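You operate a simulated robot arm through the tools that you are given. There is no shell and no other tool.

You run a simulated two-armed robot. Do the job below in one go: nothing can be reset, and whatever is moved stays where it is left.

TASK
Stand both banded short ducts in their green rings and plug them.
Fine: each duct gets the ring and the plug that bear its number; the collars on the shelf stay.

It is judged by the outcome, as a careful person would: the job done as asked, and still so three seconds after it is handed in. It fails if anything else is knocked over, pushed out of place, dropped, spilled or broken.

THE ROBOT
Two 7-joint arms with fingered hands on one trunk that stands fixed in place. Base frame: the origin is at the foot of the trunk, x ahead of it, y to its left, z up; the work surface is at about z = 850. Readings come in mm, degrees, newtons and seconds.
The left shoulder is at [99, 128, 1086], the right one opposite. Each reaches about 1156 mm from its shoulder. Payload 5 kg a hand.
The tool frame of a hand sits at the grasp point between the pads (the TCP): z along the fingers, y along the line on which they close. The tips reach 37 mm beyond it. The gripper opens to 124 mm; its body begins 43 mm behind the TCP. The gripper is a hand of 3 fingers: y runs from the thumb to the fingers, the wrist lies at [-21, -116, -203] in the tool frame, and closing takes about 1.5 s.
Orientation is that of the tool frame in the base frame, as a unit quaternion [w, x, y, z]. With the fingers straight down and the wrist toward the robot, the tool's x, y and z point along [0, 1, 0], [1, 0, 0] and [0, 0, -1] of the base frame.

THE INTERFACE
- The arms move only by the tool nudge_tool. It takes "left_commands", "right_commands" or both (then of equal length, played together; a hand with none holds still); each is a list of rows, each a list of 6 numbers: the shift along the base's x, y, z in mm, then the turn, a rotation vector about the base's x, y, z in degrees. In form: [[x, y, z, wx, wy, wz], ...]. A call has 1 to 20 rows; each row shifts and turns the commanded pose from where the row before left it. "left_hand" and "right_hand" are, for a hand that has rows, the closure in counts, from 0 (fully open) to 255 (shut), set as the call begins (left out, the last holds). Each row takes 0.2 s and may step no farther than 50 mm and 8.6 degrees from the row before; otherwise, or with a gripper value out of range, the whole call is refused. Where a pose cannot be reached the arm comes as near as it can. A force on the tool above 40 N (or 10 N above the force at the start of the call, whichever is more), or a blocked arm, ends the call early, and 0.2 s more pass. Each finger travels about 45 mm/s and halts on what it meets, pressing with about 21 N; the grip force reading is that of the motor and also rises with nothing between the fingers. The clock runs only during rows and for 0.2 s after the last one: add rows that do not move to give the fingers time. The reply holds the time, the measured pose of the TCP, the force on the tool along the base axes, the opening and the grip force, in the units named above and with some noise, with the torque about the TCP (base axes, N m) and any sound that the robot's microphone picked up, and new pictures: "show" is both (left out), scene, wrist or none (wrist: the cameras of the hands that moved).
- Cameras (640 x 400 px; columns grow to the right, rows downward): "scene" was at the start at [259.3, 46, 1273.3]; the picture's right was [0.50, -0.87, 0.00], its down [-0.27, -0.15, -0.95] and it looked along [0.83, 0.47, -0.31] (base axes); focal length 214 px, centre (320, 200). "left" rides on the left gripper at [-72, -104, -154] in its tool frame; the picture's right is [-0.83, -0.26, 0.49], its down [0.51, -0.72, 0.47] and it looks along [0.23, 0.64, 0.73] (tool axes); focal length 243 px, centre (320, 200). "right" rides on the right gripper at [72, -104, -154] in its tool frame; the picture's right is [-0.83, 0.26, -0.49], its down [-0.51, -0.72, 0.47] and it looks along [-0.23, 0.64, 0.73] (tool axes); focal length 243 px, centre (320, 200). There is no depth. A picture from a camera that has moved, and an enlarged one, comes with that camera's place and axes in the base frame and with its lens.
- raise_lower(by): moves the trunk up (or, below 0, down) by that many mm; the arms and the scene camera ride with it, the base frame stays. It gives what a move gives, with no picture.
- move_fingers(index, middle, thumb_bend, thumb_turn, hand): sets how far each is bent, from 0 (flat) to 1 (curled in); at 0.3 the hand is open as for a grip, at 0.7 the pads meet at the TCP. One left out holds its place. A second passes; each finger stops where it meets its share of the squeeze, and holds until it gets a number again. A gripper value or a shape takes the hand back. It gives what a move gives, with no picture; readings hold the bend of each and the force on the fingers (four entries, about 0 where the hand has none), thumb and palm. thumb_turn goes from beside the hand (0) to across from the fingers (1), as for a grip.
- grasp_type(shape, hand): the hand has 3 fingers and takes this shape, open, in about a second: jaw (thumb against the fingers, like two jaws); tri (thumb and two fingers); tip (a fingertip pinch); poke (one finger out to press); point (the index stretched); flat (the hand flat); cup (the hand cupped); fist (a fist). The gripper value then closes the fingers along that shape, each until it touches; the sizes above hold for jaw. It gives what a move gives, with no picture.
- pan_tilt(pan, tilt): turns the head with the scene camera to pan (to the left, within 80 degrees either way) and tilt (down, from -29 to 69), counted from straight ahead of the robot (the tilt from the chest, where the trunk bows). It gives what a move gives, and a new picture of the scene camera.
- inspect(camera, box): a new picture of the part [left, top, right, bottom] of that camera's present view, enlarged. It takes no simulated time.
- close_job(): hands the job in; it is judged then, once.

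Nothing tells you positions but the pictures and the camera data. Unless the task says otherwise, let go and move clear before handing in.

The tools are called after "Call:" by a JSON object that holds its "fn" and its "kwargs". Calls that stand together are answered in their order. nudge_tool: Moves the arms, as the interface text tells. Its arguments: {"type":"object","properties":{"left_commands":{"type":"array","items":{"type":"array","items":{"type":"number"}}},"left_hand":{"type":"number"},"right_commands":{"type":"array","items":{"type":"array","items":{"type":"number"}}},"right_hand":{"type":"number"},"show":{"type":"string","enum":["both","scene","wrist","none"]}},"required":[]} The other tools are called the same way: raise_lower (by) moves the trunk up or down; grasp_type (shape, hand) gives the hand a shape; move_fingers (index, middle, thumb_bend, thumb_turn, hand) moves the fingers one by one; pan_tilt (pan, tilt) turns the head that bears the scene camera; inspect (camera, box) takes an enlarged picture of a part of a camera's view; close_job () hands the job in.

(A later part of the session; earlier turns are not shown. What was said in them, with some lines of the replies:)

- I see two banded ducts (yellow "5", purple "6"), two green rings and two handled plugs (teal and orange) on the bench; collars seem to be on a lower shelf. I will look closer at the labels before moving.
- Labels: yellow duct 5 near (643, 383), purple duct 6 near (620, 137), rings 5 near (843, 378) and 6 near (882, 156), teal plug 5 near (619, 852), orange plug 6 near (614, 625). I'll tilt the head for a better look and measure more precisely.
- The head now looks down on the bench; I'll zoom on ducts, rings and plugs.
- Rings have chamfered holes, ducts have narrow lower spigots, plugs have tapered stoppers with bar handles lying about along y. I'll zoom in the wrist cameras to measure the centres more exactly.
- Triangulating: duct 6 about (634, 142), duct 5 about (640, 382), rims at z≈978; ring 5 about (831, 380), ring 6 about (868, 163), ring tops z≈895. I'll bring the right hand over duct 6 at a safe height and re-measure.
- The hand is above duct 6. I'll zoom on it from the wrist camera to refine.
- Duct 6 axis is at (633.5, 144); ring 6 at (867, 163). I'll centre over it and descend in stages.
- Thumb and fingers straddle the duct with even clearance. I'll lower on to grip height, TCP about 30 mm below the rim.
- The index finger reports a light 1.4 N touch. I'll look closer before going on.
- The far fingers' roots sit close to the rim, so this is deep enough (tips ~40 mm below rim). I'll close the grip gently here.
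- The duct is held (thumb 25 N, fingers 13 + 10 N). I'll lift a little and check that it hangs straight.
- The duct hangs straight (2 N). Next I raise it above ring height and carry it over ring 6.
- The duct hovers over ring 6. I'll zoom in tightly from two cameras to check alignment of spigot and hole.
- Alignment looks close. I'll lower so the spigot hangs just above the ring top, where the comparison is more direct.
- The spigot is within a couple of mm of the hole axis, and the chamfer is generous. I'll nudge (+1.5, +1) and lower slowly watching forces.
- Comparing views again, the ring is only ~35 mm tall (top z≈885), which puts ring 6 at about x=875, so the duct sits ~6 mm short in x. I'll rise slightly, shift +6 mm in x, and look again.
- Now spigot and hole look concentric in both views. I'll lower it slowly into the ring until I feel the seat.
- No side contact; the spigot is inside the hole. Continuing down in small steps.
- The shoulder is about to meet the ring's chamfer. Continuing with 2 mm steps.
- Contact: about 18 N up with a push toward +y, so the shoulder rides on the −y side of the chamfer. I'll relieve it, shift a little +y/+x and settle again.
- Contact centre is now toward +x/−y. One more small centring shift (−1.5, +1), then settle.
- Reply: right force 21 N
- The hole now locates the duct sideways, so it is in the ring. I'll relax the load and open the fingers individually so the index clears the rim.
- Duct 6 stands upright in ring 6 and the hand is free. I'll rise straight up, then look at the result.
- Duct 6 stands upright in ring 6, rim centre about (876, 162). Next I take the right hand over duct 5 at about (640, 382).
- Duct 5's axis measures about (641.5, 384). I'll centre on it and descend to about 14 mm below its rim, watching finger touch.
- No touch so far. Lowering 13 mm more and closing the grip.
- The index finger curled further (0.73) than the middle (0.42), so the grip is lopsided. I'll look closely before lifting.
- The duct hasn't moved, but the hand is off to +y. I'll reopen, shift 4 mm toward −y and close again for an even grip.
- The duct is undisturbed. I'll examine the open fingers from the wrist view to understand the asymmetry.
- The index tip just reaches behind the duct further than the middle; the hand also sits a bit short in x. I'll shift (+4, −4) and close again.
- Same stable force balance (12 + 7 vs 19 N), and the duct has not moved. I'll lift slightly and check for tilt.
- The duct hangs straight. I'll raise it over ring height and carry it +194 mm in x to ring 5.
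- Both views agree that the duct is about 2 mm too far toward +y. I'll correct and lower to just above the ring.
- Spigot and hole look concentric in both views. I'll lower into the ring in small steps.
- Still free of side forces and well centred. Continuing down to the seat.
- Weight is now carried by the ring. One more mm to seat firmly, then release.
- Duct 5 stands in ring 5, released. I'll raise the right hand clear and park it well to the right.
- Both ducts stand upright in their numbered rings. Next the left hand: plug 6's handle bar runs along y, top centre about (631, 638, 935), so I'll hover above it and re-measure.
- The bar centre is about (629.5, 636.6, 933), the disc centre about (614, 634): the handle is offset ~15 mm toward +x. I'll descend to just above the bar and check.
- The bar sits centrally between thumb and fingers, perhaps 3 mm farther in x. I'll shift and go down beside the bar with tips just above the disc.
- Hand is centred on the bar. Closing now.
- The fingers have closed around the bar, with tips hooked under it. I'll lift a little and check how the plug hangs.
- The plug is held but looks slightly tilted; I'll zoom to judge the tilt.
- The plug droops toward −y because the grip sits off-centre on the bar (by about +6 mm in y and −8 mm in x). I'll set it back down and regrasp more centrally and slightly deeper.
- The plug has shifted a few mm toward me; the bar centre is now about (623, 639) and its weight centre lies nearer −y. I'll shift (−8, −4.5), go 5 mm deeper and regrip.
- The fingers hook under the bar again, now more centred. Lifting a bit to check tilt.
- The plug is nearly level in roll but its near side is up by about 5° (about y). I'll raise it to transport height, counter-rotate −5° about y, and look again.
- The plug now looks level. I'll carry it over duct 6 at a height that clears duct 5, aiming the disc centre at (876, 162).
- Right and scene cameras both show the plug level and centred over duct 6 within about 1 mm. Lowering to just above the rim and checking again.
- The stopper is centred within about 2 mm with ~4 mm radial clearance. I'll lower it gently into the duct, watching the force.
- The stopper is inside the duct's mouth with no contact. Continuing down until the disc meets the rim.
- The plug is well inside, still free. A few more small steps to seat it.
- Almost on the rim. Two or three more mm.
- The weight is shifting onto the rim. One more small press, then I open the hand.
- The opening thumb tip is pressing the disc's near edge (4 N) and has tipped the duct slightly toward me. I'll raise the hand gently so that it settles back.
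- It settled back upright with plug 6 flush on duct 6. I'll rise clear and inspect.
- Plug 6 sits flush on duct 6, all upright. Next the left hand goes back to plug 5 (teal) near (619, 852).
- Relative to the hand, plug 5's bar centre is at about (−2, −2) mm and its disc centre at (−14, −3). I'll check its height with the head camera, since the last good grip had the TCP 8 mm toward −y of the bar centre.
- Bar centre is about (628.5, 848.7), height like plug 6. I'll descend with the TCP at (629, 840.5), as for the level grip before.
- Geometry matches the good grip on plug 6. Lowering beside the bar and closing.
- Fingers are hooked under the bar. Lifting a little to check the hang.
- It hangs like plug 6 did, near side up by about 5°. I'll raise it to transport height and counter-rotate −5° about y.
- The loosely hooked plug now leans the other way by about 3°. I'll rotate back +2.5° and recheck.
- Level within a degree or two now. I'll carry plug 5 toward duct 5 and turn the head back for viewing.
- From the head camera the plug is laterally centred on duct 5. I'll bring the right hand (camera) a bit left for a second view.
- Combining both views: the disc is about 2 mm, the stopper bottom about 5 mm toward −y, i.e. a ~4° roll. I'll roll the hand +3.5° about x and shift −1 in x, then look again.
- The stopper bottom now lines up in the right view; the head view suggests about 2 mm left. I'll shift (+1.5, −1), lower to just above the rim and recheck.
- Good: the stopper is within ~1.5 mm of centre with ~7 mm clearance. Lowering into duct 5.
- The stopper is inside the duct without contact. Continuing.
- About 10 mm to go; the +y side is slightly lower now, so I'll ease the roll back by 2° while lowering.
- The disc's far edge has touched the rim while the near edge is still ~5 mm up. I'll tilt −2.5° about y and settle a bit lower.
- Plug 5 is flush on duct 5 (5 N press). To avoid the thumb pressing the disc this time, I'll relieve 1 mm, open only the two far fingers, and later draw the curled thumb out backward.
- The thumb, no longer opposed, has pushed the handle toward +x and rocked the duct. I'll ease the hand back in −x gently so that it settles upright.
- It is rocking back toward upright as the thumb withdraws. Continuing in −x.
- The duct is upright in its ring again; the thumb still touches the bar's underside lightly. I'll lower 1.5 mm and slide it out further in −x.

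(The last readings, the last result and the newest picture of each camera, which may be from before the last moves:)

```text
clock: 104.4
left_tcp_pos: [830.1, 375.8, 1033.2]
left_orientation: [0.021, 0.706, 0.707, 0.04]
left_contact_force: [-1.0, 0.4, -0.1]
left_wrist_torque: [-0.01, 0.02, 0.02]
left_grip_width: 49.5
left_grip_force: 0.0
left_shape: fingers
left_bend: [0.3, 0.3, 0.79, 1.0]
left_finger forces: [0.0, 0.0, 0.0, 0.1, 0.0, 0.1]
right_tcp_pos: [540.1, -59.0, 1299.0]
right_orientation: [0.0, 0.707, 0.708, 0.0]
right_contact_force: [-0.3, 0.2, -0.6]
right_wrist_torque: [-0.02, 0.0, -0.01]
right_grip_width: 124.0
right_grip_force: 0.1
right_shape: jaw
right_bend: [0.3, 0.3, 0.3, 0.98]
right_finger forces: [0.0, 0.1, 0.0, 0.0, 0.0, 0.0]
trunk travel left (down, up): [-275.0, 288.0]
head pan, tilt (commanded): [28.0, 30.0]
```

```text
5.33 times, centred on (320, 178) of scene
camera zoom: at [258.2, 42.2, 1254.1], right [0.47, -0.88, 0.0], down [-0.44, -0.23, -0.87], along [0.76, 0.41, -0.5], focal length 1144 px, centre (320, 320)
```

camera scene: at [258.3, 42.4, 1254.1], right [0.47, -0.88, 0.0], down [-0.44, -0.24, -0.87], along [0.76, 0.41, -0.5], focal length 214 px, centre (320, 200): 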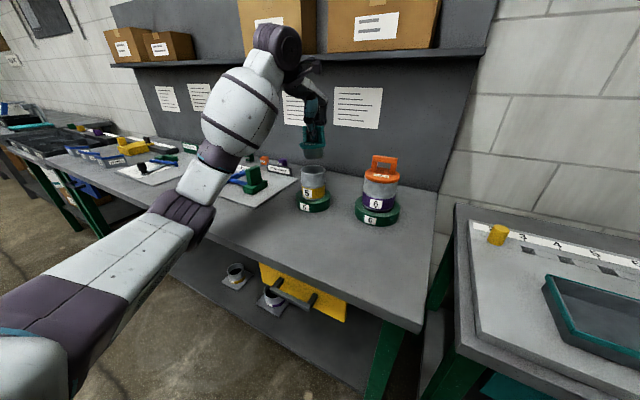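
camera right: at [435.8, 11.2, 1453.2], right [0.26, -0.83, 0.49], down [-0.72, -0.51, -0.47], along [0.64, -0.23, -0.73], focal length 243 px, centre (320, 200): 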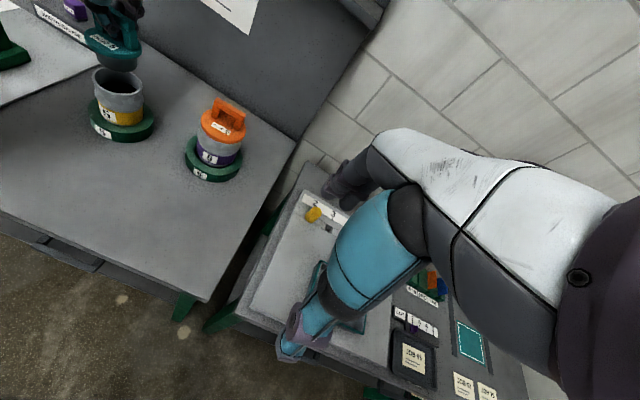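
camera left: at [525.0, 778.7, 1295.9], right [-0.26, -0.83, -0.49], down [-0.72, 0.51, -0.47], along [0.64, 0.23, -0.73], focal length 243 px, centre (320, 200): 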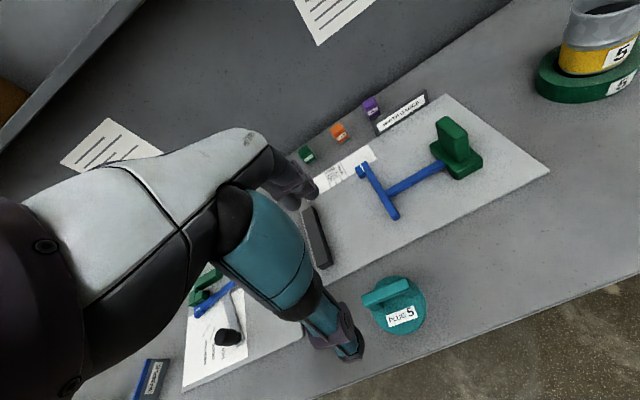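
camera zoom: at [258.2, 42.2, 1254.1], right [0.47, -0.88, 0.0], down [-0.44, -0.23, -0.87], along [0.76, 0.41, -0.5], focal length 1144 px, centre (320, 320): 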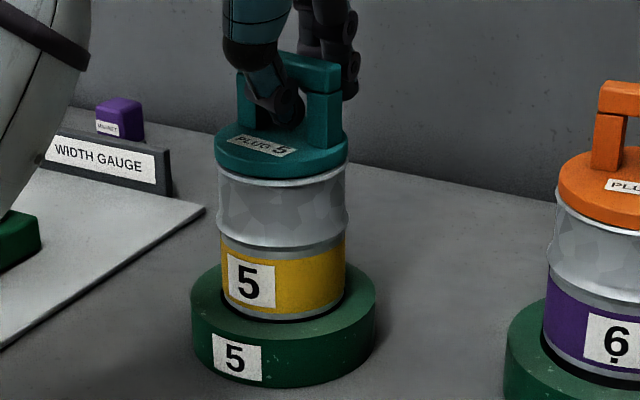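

No contact now and duct 5 is upright. Sliding the thumb fully clear of the bar.

Call:
{"fn": "nudge_tool", "kwargs": {"left_commands": [[-2.5, 0, 0, 0, 0, 0], [-2.5, 0, 0, 0, 0, 0], [-2.5, 0, 0, 0, 0, 0], [-2.5, 0, 0, 0, 0, 0], [-2.5, 0, 0, 0, 0, 0], [0, 0, 0, 0, 0, 0]], "show": "none"}}

Call:
{"fn": "inspect", "kwargs": {"camera": "right", "box": [80, 10, 170, 100]}}

Call:
{"fn": "inspect", "kwargs": {"camera": "scene", "box": [290, 140, 350, 215]}}

Call:
{"fn": "inspect", "kwargs": {"camera": "left", "box": [240, 140, 460, 360]}}

```text
clock: 105.8
left_tcp_pos: [816.3, 376.4, 1034.3]
left_orientation: [0.021, 0.706, 0.707, 0.04]
left_contact_force: [-0.4, 0.4, -0.7]
left_wrist_torque: [-0.02, 0.0, -0.04]
left_grip_width: 49.5
left_grip_force: 0.1
left_shape: fingers
left_bend: [0.3, 0.3, 0.79, 1.0]
left_finger forces: [0.0, 0.0, 0.0, 0.0, 0.1, 0.0]
right_tcp_pos: [539.8, -58.1, 1299.1]
right_orientation: [-0.001, 0.707, 0.707, 0.0]
right_contact_force: [-0.5, -0.2, -0.7]
right_wrist_torque: [-0.02, -0.01, -0.03]
right_grip_width: 124.0
right_grip_force: 0.1
right_shape: jaw
right_bend: [0.3, 0.3, 0.3, 0.98]
right_finger forces: [0.0, 0.0, 0.0, 0.0, 0.0, 0.1]
trunk travel left (down, up): [-275.0, 288.0]
head pan, tilt (commanded): [28.0, 30.0]
```

```text
4.44 times, centred on (125, 55) of right
camera zoom: at [435.7, 13.2, 1453.0], right [0.26, -0.83, 0.49], down [-0.72, -0.51, -0.47], along [0.64, -0.23, -0.73], focal length 1078 px, centre (1187, 844)
```

zoom: 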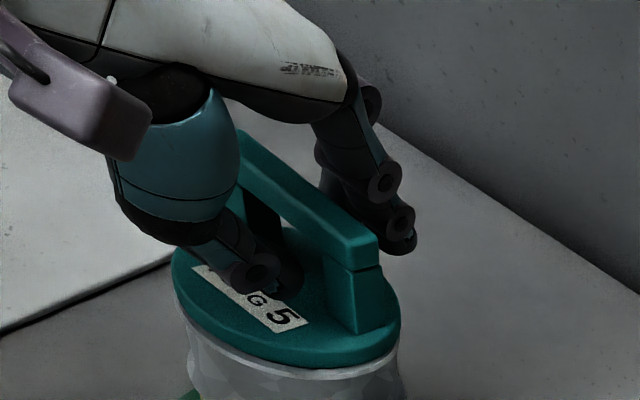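

```text
5.33 times, centred on (320, 178) of scene
camera zoom: at [258.2, 42.2, 1254.1], right [0.47, -0.88, 0.0], down [-0.44, -0.23, -0.87], along [0.76, 0.41, -0.5], focal length 1144 px, centre (320, 320)
```

zoom: 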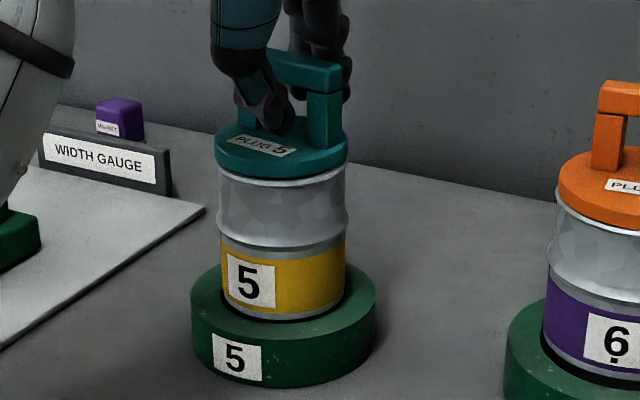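

```text
1.82 times, centred on (350, 250) of left
camera zoom: at [699.4, 300.0, 1176.0], right [-0.22, -0.82, -0.53], down [-0.68, 0.52, -0.52], along [0.7, 0.25, -0.67], focal length 441 px, centre (266, 109)
```

zoom: 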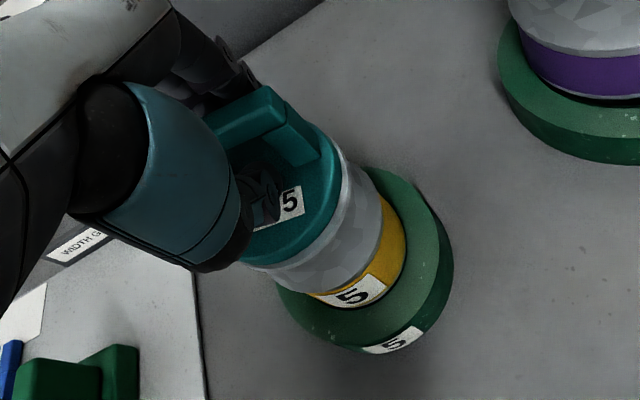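

The thumb is clear in front of the bar and the fingers behind it. Raising slowly.

Call:
{"fn": "nudge_tool", "kwargs": {"left_commands": [[-2, 0, 3, 0, 0, 0], [0, 0, 4, 0, 0, 0], [0, 0, 6, 0, 0, 0], [0, 0, 8, 0, 0, 0], [0, 0, 10, 0, 0, 0], [0, 0, 0, 0, 0, 0]], "show": "none"}}

Call:
{"fn": "inspect", "kwargs": {"camera": "right", "box": [80, 10, 170, 100]}}

Call:
{"fn": "inspect", "kwargs": {"camera": "scene", "box": [290, 140, 350, 215]}}

```text
clock: 107.2
left_tcp_pos: [815.6, 375.8, 1064.4]
left_orientation: [0.022, 0.706, 0.706, 0.04]
left_contact_force: [-0.4, -0.1, 0.1]
left_wrist_torque: [-0.02, -0.01, -0.01]
left_grip_width: 49.6
left_grip_force: 0.2
left_shape: fingers
left_bend: [0.3, 0.3, 0.79, 1.0]
left_finger forces: [0.1, 0.1, 0.0, 0.1, 0.0, 0.0]
right_tcp_pos: [541.5, -59.8, 1298.3]
right_orientation: [0.0, 0.707, 0.707, 0.0]
right_contact_force: [0.3, -0.4, 0.8]
right_wrist_torque: [0.02, 0.02, 0.0]
right_grip_width: 124.2
right_grip_force: 0.0
right_shape: jaw
right_bend: [0.3, 0.3, 0.3, 0.98]
right_finger forces: [0.0, 0.0, 0.0, 0.1, 0.0, 0.0]
trunk travel left (down, up): [-275.0, 288.0]
head pan, tilt (commanded): [28.0, 30.0]
```

```text
4.44 times, centred on (125, 55) of right
camera zoom: at [435.8, 13.3, 1452.9], right [0.26, -0.83, 0.49], down [-0.72, -0.51, -0.47], along [0.64, -0.23, -0.73], focal length 1078 px, centre (1187, 844)
```

zoom: 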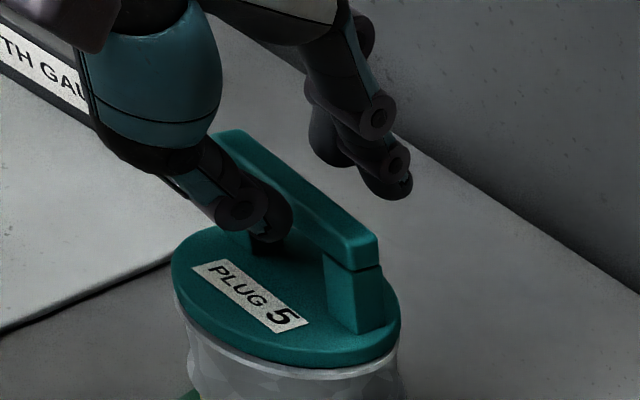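

```text
5.33 times, centred on (320, 178) of scene
camera zoom: at [258.3, 42.3, 1254.1], right [0.47, -0.88, 0.0], down [-0.44, -0.23, -0.87], along [0.76, 0.41, -0.5], focal length 1144 px, centre (320, 320)
```

zoom: 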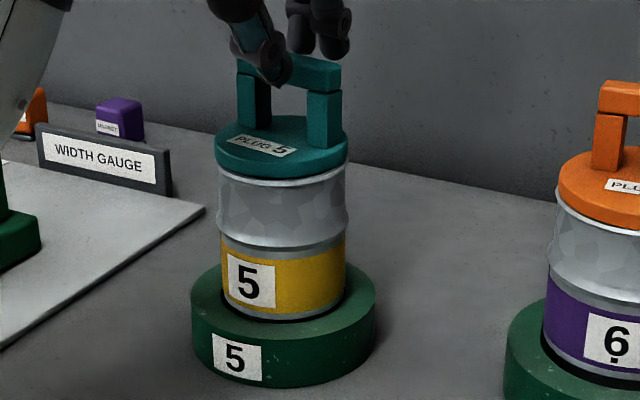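

Clear of everything. I'll raise the hand fully and back it away, then check both assemblies from all sides.

Call:
{"fn": "nudge_tool", "kwargs": {"left_commands": [[0, 0, 30, 0, 0, 0], [0, 0, 40, 0, 0, 0], [0, 0, 40, 0, 0, 0], [-15, 40, 10, -1.5, 5, 0], [-25, 40, 10, 0, 0, 0], [-25, 40, 10, 0, 0, 0], [-25, 40, 10, 0, 0, 0], [-25, 40, 10, 0, 0, 0], [-25, 40, 10, 0, 0, 0], [-25, 20, 10, 0, 0, 0], [-25, 20, 0, 0, 0, 0], [-25, 0, 0, 0, 0, 0], [-25, 0, 0, 0, 0, 0], [-20, 0, 0, 0, 0, 0], [0, 0, 0, 0, 0, 0]], "left_hand": 0, "show": "both"}}

Call:
{"fn": "inspect", "kwargs": {"camera": "scene", "box": [280, 130, 420, 240]}}

Call:
{"fn": "inspect", "kwargs": {"camera": "right", "box": [60, 20, 260, 190]}}

Call:
{"fn": "inspect", "kwargs": {"camera": "left", "box": [400, 20, 640, 220]}}

```text
clock: 110.4
left_tcp_pos: [553.3, 657.6, 1245.6]
left_orientation: [0.0, 0.707, 0.707, 0.0]
left_contact_force: [0.3, 0.4, 0.1]
left_wrist_torque: [0.01, 0.02, -0.01]
left_grip_width: 123.8
left_grip_force: 0.0
left_shape: jaw
left_bend: [0.3, 0.3, 0.3, 0.98]
left_finger forces: [0.1, 0.0, 0.0, 0.0, 0.0, 0.0]
right_tcp_pos: [540.7, -59.2, 1299.2]
right_orientation: [-0.001, 0.706, 0.708, 0.0]
right_contact_force: [0.4, 0.6, 0.6]
right_wrist_torque: [-0.01, 0.01, 0.02]
right_grip_width: 124.3
right_grip_force: 0.0
right_shape: jaw
right_bend: [0.3, 0.3, 0.3, 0.98]
right_finger forces: [0.0, 0.0, 0.0, 0.1, 0.1, 0.0]
trunk travel left (down, up): [-275.0, 288.0]
head pan, tilt (commanded): [28.0, 30.0]
camera scene: at [258.6, 42.0, 1254.0], right [0.47, -0.88, 0.0], down [-0.44, -0.23, -0.87], along [0.76, 0.41, -0.5], focal length 214 px, centre (320, 200)
camera left: at [449.9, 584.6, 1398.6], right [-0.26, -0.83, -0.49], down [-0.72, 0.51, -0.47], along [0.64, 0.23, -0.73], focal length 243 px, centre (320, 200)
```

scene: 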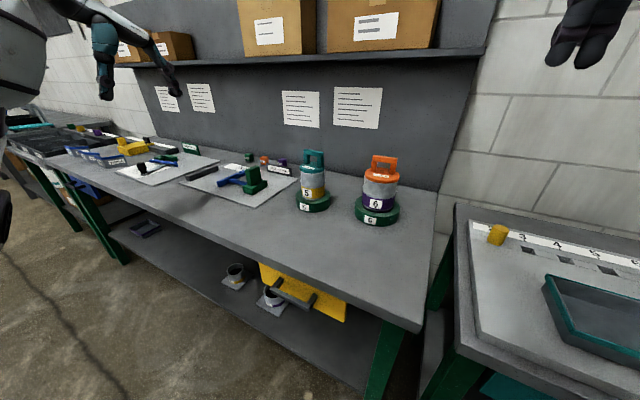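
left: 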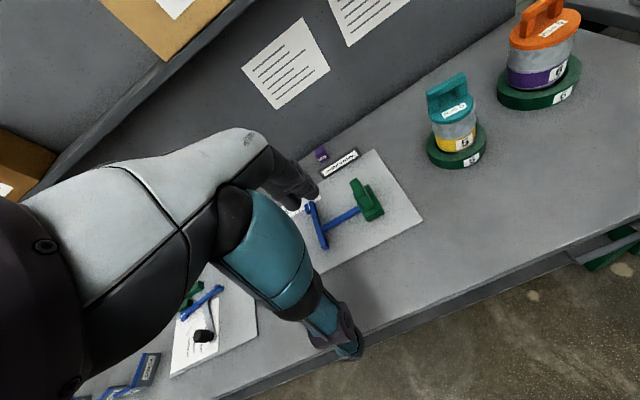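

```text
3.64 times, centred on (350, 185) of scene
camera zoom: at [258.6, 42.0, 1254.0], right [0.47, -0.88, 0.0], down [-0.44, -0.23, -0.87], along [0.76, 0.41, -0.5], focal length 780 px, centre (211, 254)
```

zoom: 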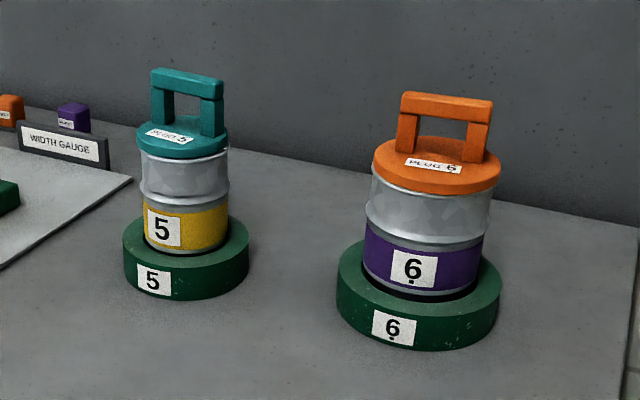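

```text
2.35 times, centred on (160, 105) of right
camera zoom: at [436.2, 13.0, 1452.7], right [0.26, -0.83, 0.49], down [-0.72, -0.51, -0.47], along [0.64, -0.23, -0.73], focal length 571 px, centre (696, 424)
```

zoom: 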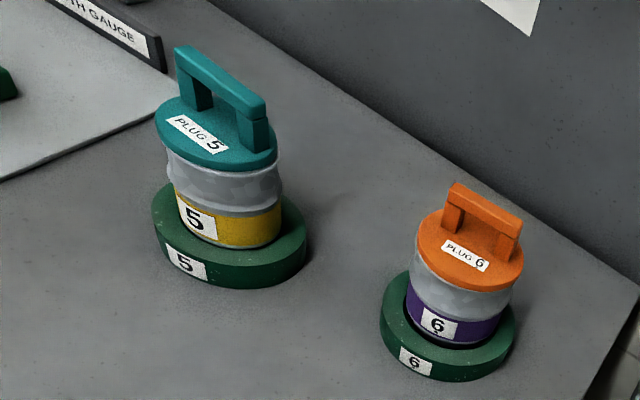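

```text
2.00 times, centred on (520, 120) of left
camera zoom: at [449.9, 584.6, 1398.6], right [-0.26, -0.83, -0.49], down [-0.72, 0.51, -0.47], along [0.64, 0.23, -0.73], focal length 485 px, centre (-80, 360)
```

zoom: 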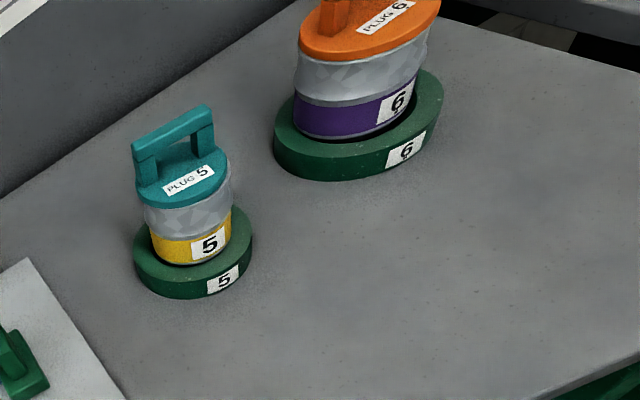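

Both assemblies stand. I'll zoom closely on the seats (plug-to-duct and duct-to-ring) before handing in.

Call:
{"fn": "inspect", "kwargs": {"camera": "scene", "box": [292, 145, 336, 215]}}

Call:
{"fn": "inspect", "kwargs": {"camera": "scene", "box": [348, 150, 408, 230]}}

Call:
{"fn": "inspect", "kwargs": {"camera": "right", "box": [95, 30, 165, 115]}}

Call:
{"fn": "inspect", "kwargs": {"camera": "left", "box": [415, 65, 500, 175]}}

Call:
{"fn": "inspect", "kwargs": {"camera": "right", "box": [170, 85, 260, 190]}}

Call:
{"fn": "inspect", "kwargs": {"camera": "scene", "box": [210, 250, 350, 330]}}

```text
5.71 times, centred on (314, 180) of scene
camera zoom: at [258.6, 42.0, 1254.0], right [0.47, -0.88, 0.0], down [-0.44, -0.23, -0.87], along [0.76, 0.41, -0.5], focal length 1226 px, centre (354, 314)
```

zoom: 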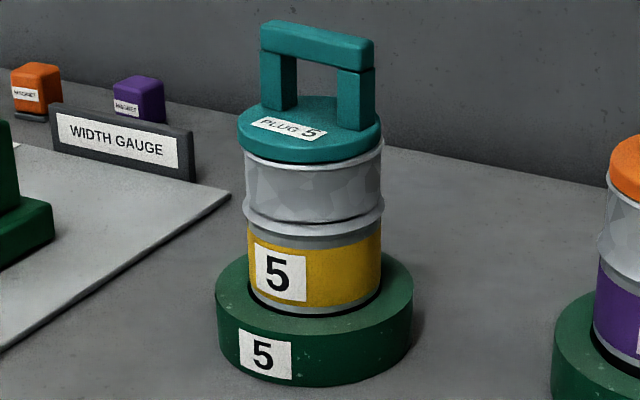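

```text
5.00 times, centred on (378, 190) of scene
camera zoom: at [258.6, 42.0, 1254.0], right [0.47, -0.88, 0.0], down [-0.44, -0.23, -0.87], along [0.76, 0.41, -0.5], focal length 1072 px, centre (30, 250)
```

zoom: 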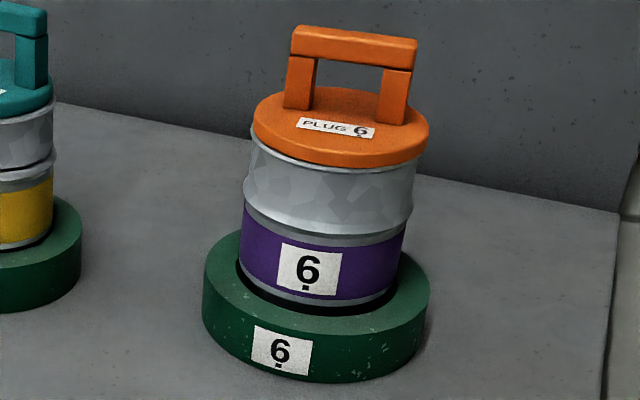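

```text
4.71 times, centred on (130, 72) of right
camera zoom: at [436.2, 13.0, 1452.7], right [0.26, -0.83, 0.49], down [-0.72, -0.51, -0.47], along [0.64, -0.23, -0.73], focal length 1142 px, centre (1214, 800)
```

zoom: 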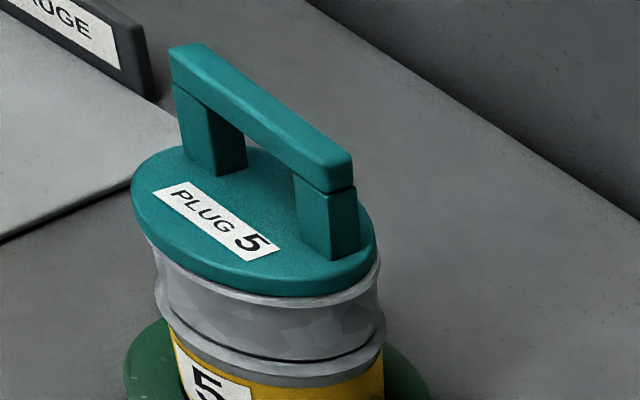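

```text
3.64 times, centred on (458, 120) of left
camera zoom: at [449.9, 584.6, 1398.6], right [-0.26, -0.83, -0.49], down [-0.72, 0.51, -0.47], along [0.64, 0.23, -0.73], focal length 882 px, centre (-180, 491)
```

zoom: 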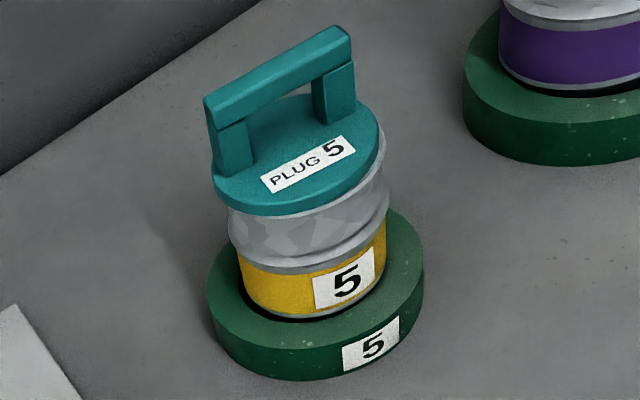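

```text
3.81 times, centred on (215, 138) of right
camera zoom: at [436.2, 13.0, 1452.7], right [0.26, -0.83, 0.49], down [-0.72, -0.51, -0.47], along [0.64, -0.23, -0.73], focal length 924 px, centre (720, 438)
```

zoom: 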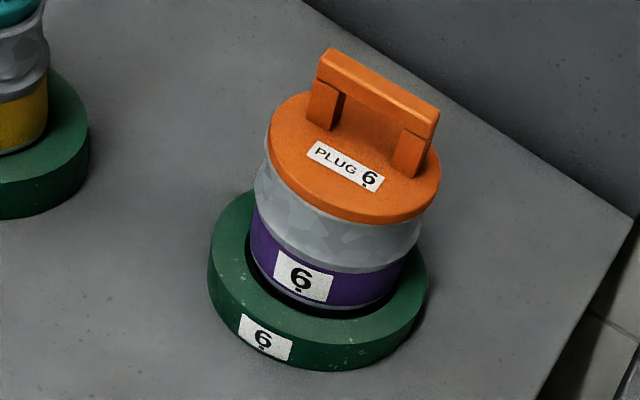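

```text
4.57 times, centred on (280, 290) of scene
camera zoom: at [258.6, 42.0, 1254.0], right [0.47, -0.88, 0.0], down [-0.44, -0.23, -0.87], along [0.76, 0.41, -0.5], focal length 980 px, centre (503, -211)
```

zoom: 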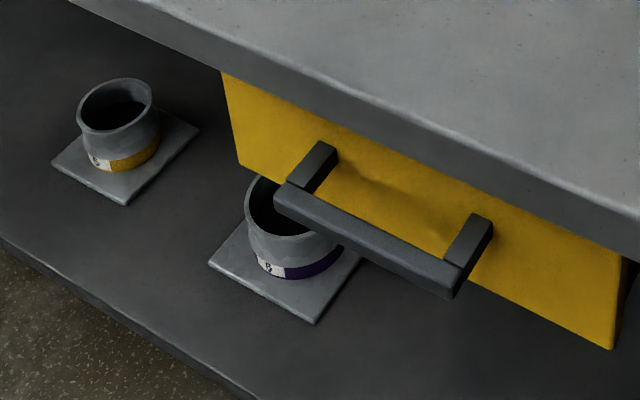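

Plugs and ducts look right and the shelf collars are untouched. I'll take one extra-close look at how each duct's lip sits in its ring.

Call:
{"fn": "inspect", "kwargs": {"camera": "scene", "box": [352, 192, 404, 228]}}

Call:
{"fn": "inspect", "kwargs": {"camera": "scene", "box": [294, 184, 334, 214]}}

Call:
{"fn": "inspect", "kwargs": {"camera": "left", "box": [490, 40, 590, 115]}}

Call:
{"fn": "inspect", "kwargs": {"camera": "right", "box": [180, 135, 250, 185]}}

```text
11.11 times, centred on (378, 210) of scene
camera zoom: at [258.6, 42.0, 1254.0], right [0.47, -0.88, 0.0], down [-0.44, -0.23, -0.87], along [0.76, 0.41, -0.5], focal length 2383 px, centre (-324, 89)
```

zoom: 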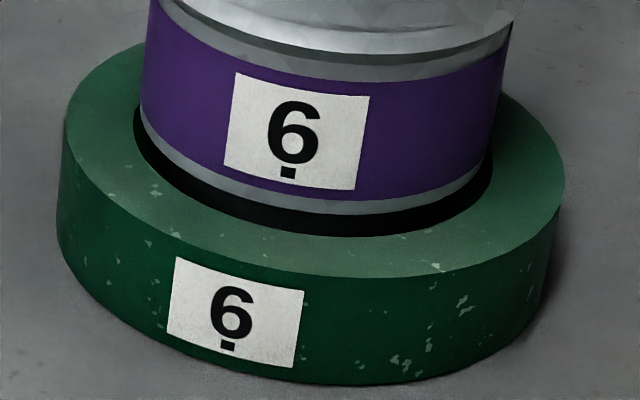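

```text
13.33 times, centred on (314, 199) of scene
camera zoom: at [258.6, 42.0, 1254.0], right [0.47, -0.88, 0.0], down [-0.44, -0.23, -0.87], along [0.76, 0.41, -0.5], focal length 2860 px, centre (400, 213)
```

zoom: 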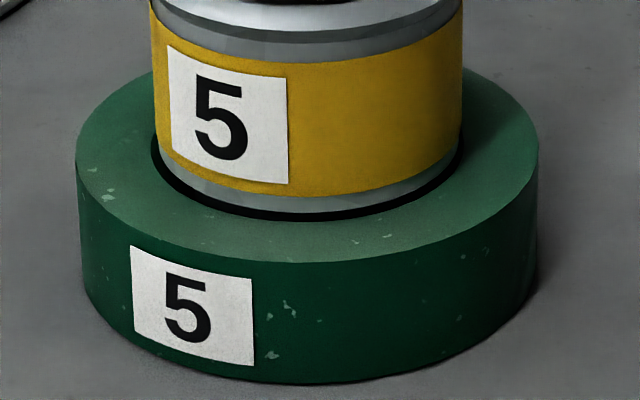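

```text
5.33 times, centred on (540, 78) of left
camera zoom: at [449.9, 584.6, 1398.6], right [-0.26, -0.83, -0.49], down [-0.72, 0.51, -0.47], along [0.64, 0.23, -0.73], focal length 1294 px, centre (-853, 853)
```

zoom: 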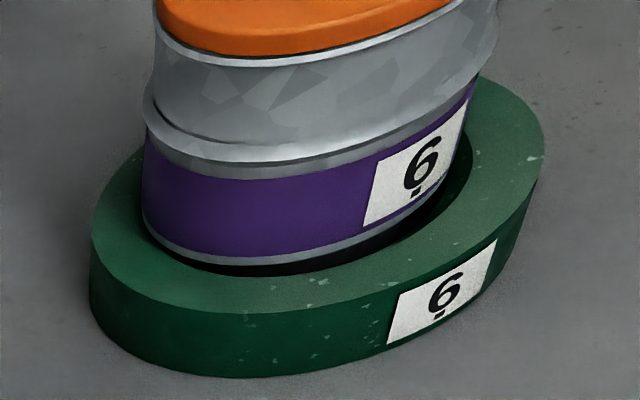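

```text
8.00 times, centred on (215, 160) of right
camera zoom: at [436.2, 13.0, 1452.7], right [0.26, -0.83, 0.49], down [-0.72, -0.51, -0.47], along [0.64, -0.23, -0.73], focal length 1941 px, centre (1160, 520)
```

zoom: 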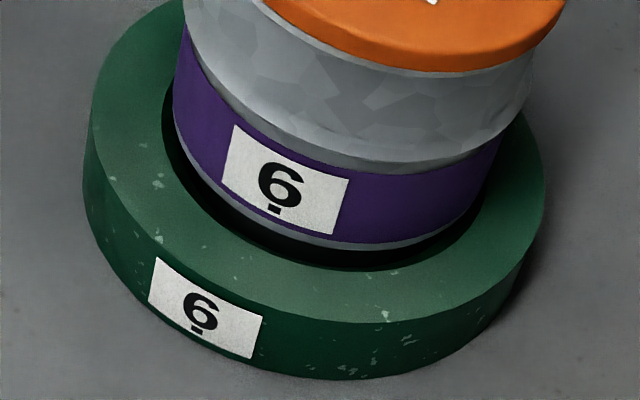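

Duct 5's lip sits evenly, but duct 6 shows a larger gap at the near side, so it may be a few mm high or slightly tilted. I'll get a low, level view of it with the right wrist camera (pitched up, kept well clear).

Call:
{"fn": "nudge_tool", "kwargs": {"right_commands": [[0, 0, -40, 0, -8, 0], [0, 0, -40, 0, -8, 0], [0, 0, -40, 0, -8, 0], [0, 0, -40, 0, -8, 0], [0, 0, -40, 0, -8, 0], [0, 0, -40, 0, 0, 0], [0, 0, -40, 0, 0, 0], [0, 0, -20, 0, 0, 0], [0, 0, 0, 0, 0, 0]], "show": "both"}}

```text
clock: 112.4
left_tcp_pos: [555.2, 657.6, 1245.0]
left_orientation: [-0.001, 0.707, 0.707, 0.0]
left_contact_force: [0.0, -0.2, -0.8]
left_wrist_torque: [0.02, 0.01, 0.03]
left_grip_width: 123.8
left_grip_force: 0.0
left_shape: jaw
left_bend: [0.3, 0.3, 0.3, 0.98]
left_finger forces: [0.1, 0.0, 0.0, 0.0, 0.1, 0.1]
right_tcp_pos: [621.6, -10.3, 1040.9]
right_orientation: [0.242, 0.664, 0.665, 0.242]
right_contact_force: [-0.3, 0.0, 0.1]
right_wrist_torque: [0.0, -0.01, -0.01]
right_grip_width: 124.1
right_grip_force: 0.0
right_shape: jaw
right_bend: [0.3, 0.3, 0.3, 0.98]
right_finger forces: [0.0, 0.0, 0.1, 0.1, 0.1, 0.0]
right hand out of reach, approached as far as the arm can: row 4, 5, 6, 7
trunk travel left (down, up): [-275.0, 288.0]
head pan, tilt (commanded): [28.0, 30.0]
camera scene: at [258.1, 42.2, 1254.2], right [0.47, -0.88, 0.0], down [-0.44, -0.23, -0.87], along [0.76, 0.41, -0.5], focal length 214 px, centre (320, 200)
camera right: at [443.8, 62.0, 1092.3], right [-0.12, -0.83, 0.55], down [-0.25, -0.51, -0.82], along [0.96, -0.23, -0.15], focal length 243 px, centre (320, 200)
```

scene: 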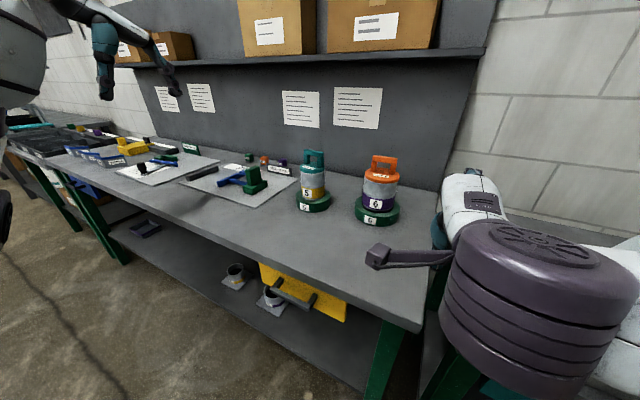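
right: 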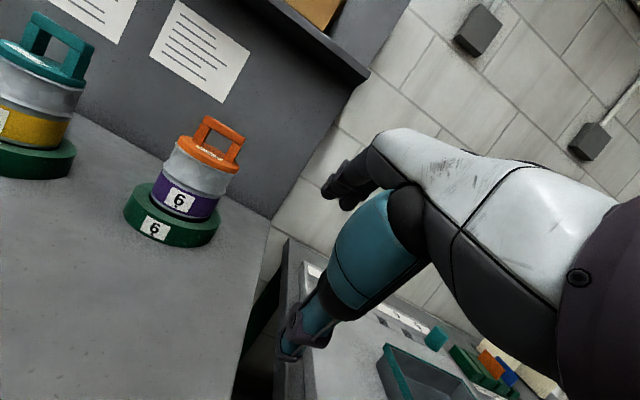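

Call:
{"fn": "inspect", "kwargs": {"camera": "right", "box": [115, 105, 255, 255]}}

Call:
{"fn": "inspect", "kwargs": {"camera": "right", "box": [0, 0, 110, 190]}}

```text
2.67 times, centred on (185, 180) of right
camera zoom: at [443.8, 62.0, 1092.3], right [-0.12, -0.83, 0.55], down [-0.25, -0.51, -0.82], along [0.96, -0.23, -0.15], focal length 647 px, centre (680, 253)
```

zoom: 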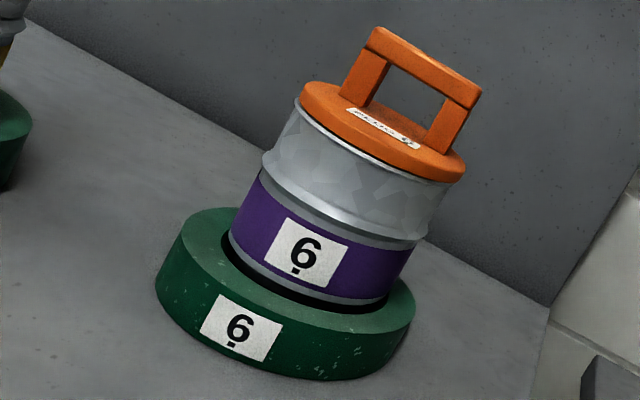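

```text
2.11 times, centred on (55, 95) of right
camera zoom: at [443.8, 62.0, 1092.3], right [-0.12, -0.83, 0.55], down [-0.25, -0.51, -0.82], along [0.96, -0.23, -0.15], focal length 511 px, centre (878, 421)
```

zoom: 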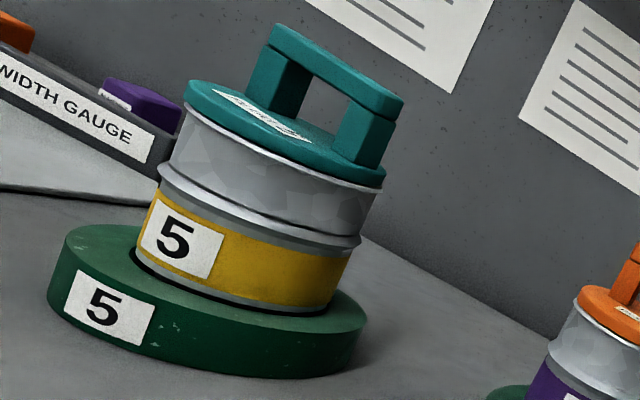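

Call:
{"fn": "inspect", "kwargs": {"camera": "right", "box": [170, 110, 240, 180]}}

Call:
{"fn": "inspect", "kwargs": {"camera": "right", "box": [145, 175, 225, 235]}}

Call:
{"fn": "inspect", "kwargs": {"camera": "scene", "box": [355, 150, 405, 190]}}

```text
5.71 times, centred on (205, 145) of right
camera zoom: at [443.8, 62.0, 1092.3], right [-0.12, -0.83, 0.55], down [-0.25, -0.51, -0.82], along [0.96, -0.23, -0.15], focal length 1386 px, centre (977, 514)
```

zoom: 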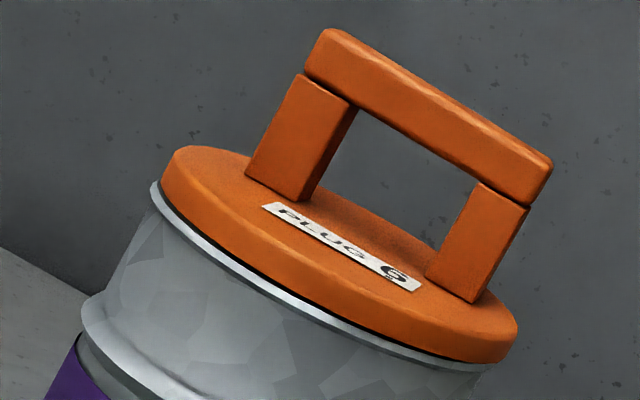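

```text
6.67 times, centred on (185, 205) of right
camera zoom: at [443.8, 62.0, 1092.3], right [-0.12, -0.83, 0.55], down [-0.25, -0.51, -0.82], along [0.96, -0.23, -0.15], focal length 1618 px, centre (1220, 167)
```

zoom: 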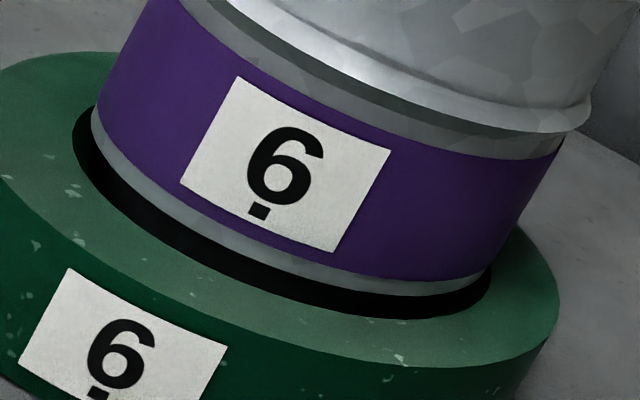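

```text
10.00 times, centred on (380, 170) of scene
camera zoom: at [258.1, 42.2, 1254.2], right [0.47, -0.88, 0.0], down [-0.44, -0.23, -0.87], along [0.76, 0.41, -0.5], focal length 2145 px, centre (-280, 500)
```

zoom: 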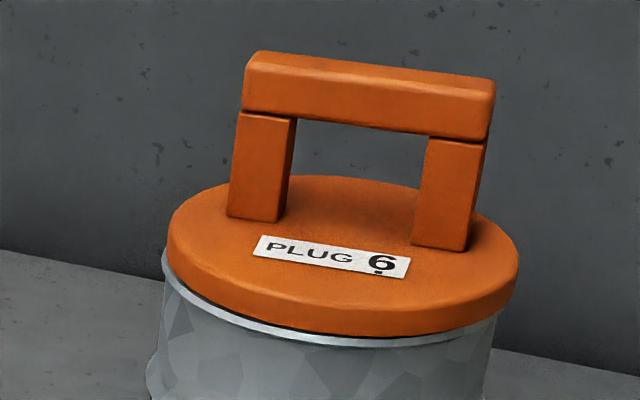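

Measuring the lip heights against the first pictures shows both ducts stand fully down inside their rings (duct 6 simply has a longer spigot), level, with plugs flush. I'll bring the right hand back up clear and take a last overall look.

Call:
{"fn": "nudge_tool", "kwargs": {"right_commands": [[-10, -10, 40, 0, 8, 0], [-10, -10, 40, 0, 8, 0], [-10, -10, 40, 0, 8, 0], [-10, -10, 40, 0, 8, 0], [-10, -10, 40, 0, 8, 0], [-10, -10, 20, 0, 0, 0], [0, 0, 0, 0, 0, 0]], "show": "both"}}

Call:
{"fn": "inspect", "kwargs": {"camera": "scene", "box": [100, 120, 420, 260]}}

```text
clock: 114.0
left_tcp_pos: [555.6, 656.6, 1244.4]
left_orientation: [-0.001, 0.707, 0.707, -0.001]
left_contact_force: [-0.3, 0.5, 0.7]
left_wrist_torque: [0.0, 0.04, 0.06]
left_grip_width: 123.7
left_grip_force: 0.2
left_shape: jaw
left_bend: [0.3, 0.3, 0.3, 0.98]
left_finger forces: [0.1, 0.1, 0.0, 0.0, 0.1, 0.0]
right_tcp_pos: [561.5, -70.6, 1260.2]
right_orientation: [0.0, 0.707, 0.708, 0.0]
right_contact_force: [1.1, 0.1, 0.0]
right_wrist_torque: [-0.01, 0.03, -0.02]
right_grip_width: 124.1
right_grip_force: 0.0
right_shape: jaw
right_bend: [0.3, 0.3, 0.3, 0.98]
right_finger forces: [0.0, 0.0, 0.0, 0.0, 0.1, 0.0]
trunk travel left (down, up): [-275.0, 288.0]
head pan, tilt (commanded): [28.0, 30.0]
camera scene: at [259.2, 42.4, 1253.8], right [0.47, -0.88, 0.0], down [-0.44, -0.24, -0.87], along [0.76, 0.41, -0.5], focal length 214 px, centre (320, 200)
camera right: at [457.6, 0.4, 1414.8], right [0.26, -0.83, 0.49], down [-0.72, -0.51, -0.47], along [0.64, -0.23, -0.73], focal length 243 px, centre (320, 200)
```

scene: 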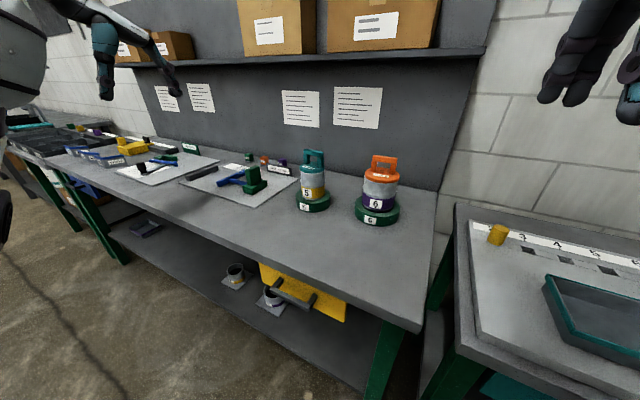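
right: 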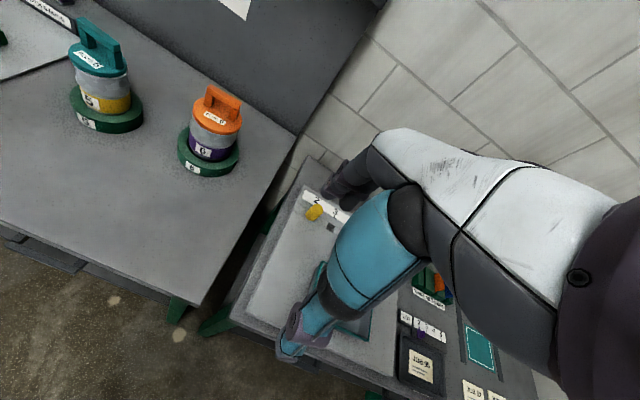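

```text
2.00 times, centred on (260, 190) of scene
camera zoom: at [259.2, 42.4, 1253.8], right [0.47, -0.88, 0.0], down [-0.44, -0.24, -0.87], along [0.76, 0.41, -0.5], focal length 429 px, centre (440, 220)
```

zoom: 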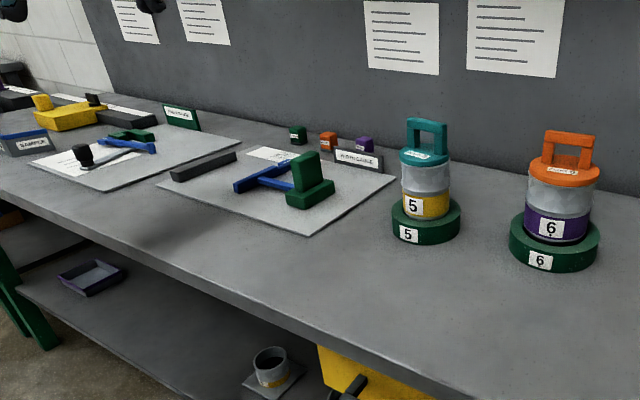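

Duct 5 stands in ring 5 with plug 5, and duct 6 stands in ring 6 with plug 6. Both are upright with plugs flush. The gauges, mats and shelf collars look untouched, and both hands are clear and empty. Handing in.

Call:
{"fn": "close_job", "kwargs": {}}

```text
The job is handed in.
```

I stood both ducts in their matching green rings and plugged them, then handed the job in. Duct 5 is in ring 5 with plug 5, and duct 6 is in ring 6 with plug 6.

In my last views, both ducts were upright and the plugs sat flush on their rims. The collars on the shelf and the other items on the bench looked undisturbed. Both hands were empty and clear.

Some of the handling was rough:
- **Plug 6:** I set it down on the bench and picked it up again because the first grip let it droop. Its starting spot shifted by a few millimetres.
- **Letting go of the plugs:** the thumb briefly tipped each duct in its ring. Each settled back upright when I drew the hand away.
- **Duct 6 in its ring:** its lip sits 4–5 mm above the ring, against about 2 mm for duct 5. I put that down to a longer lower end on duct 6, going by heights measured from the pictures.
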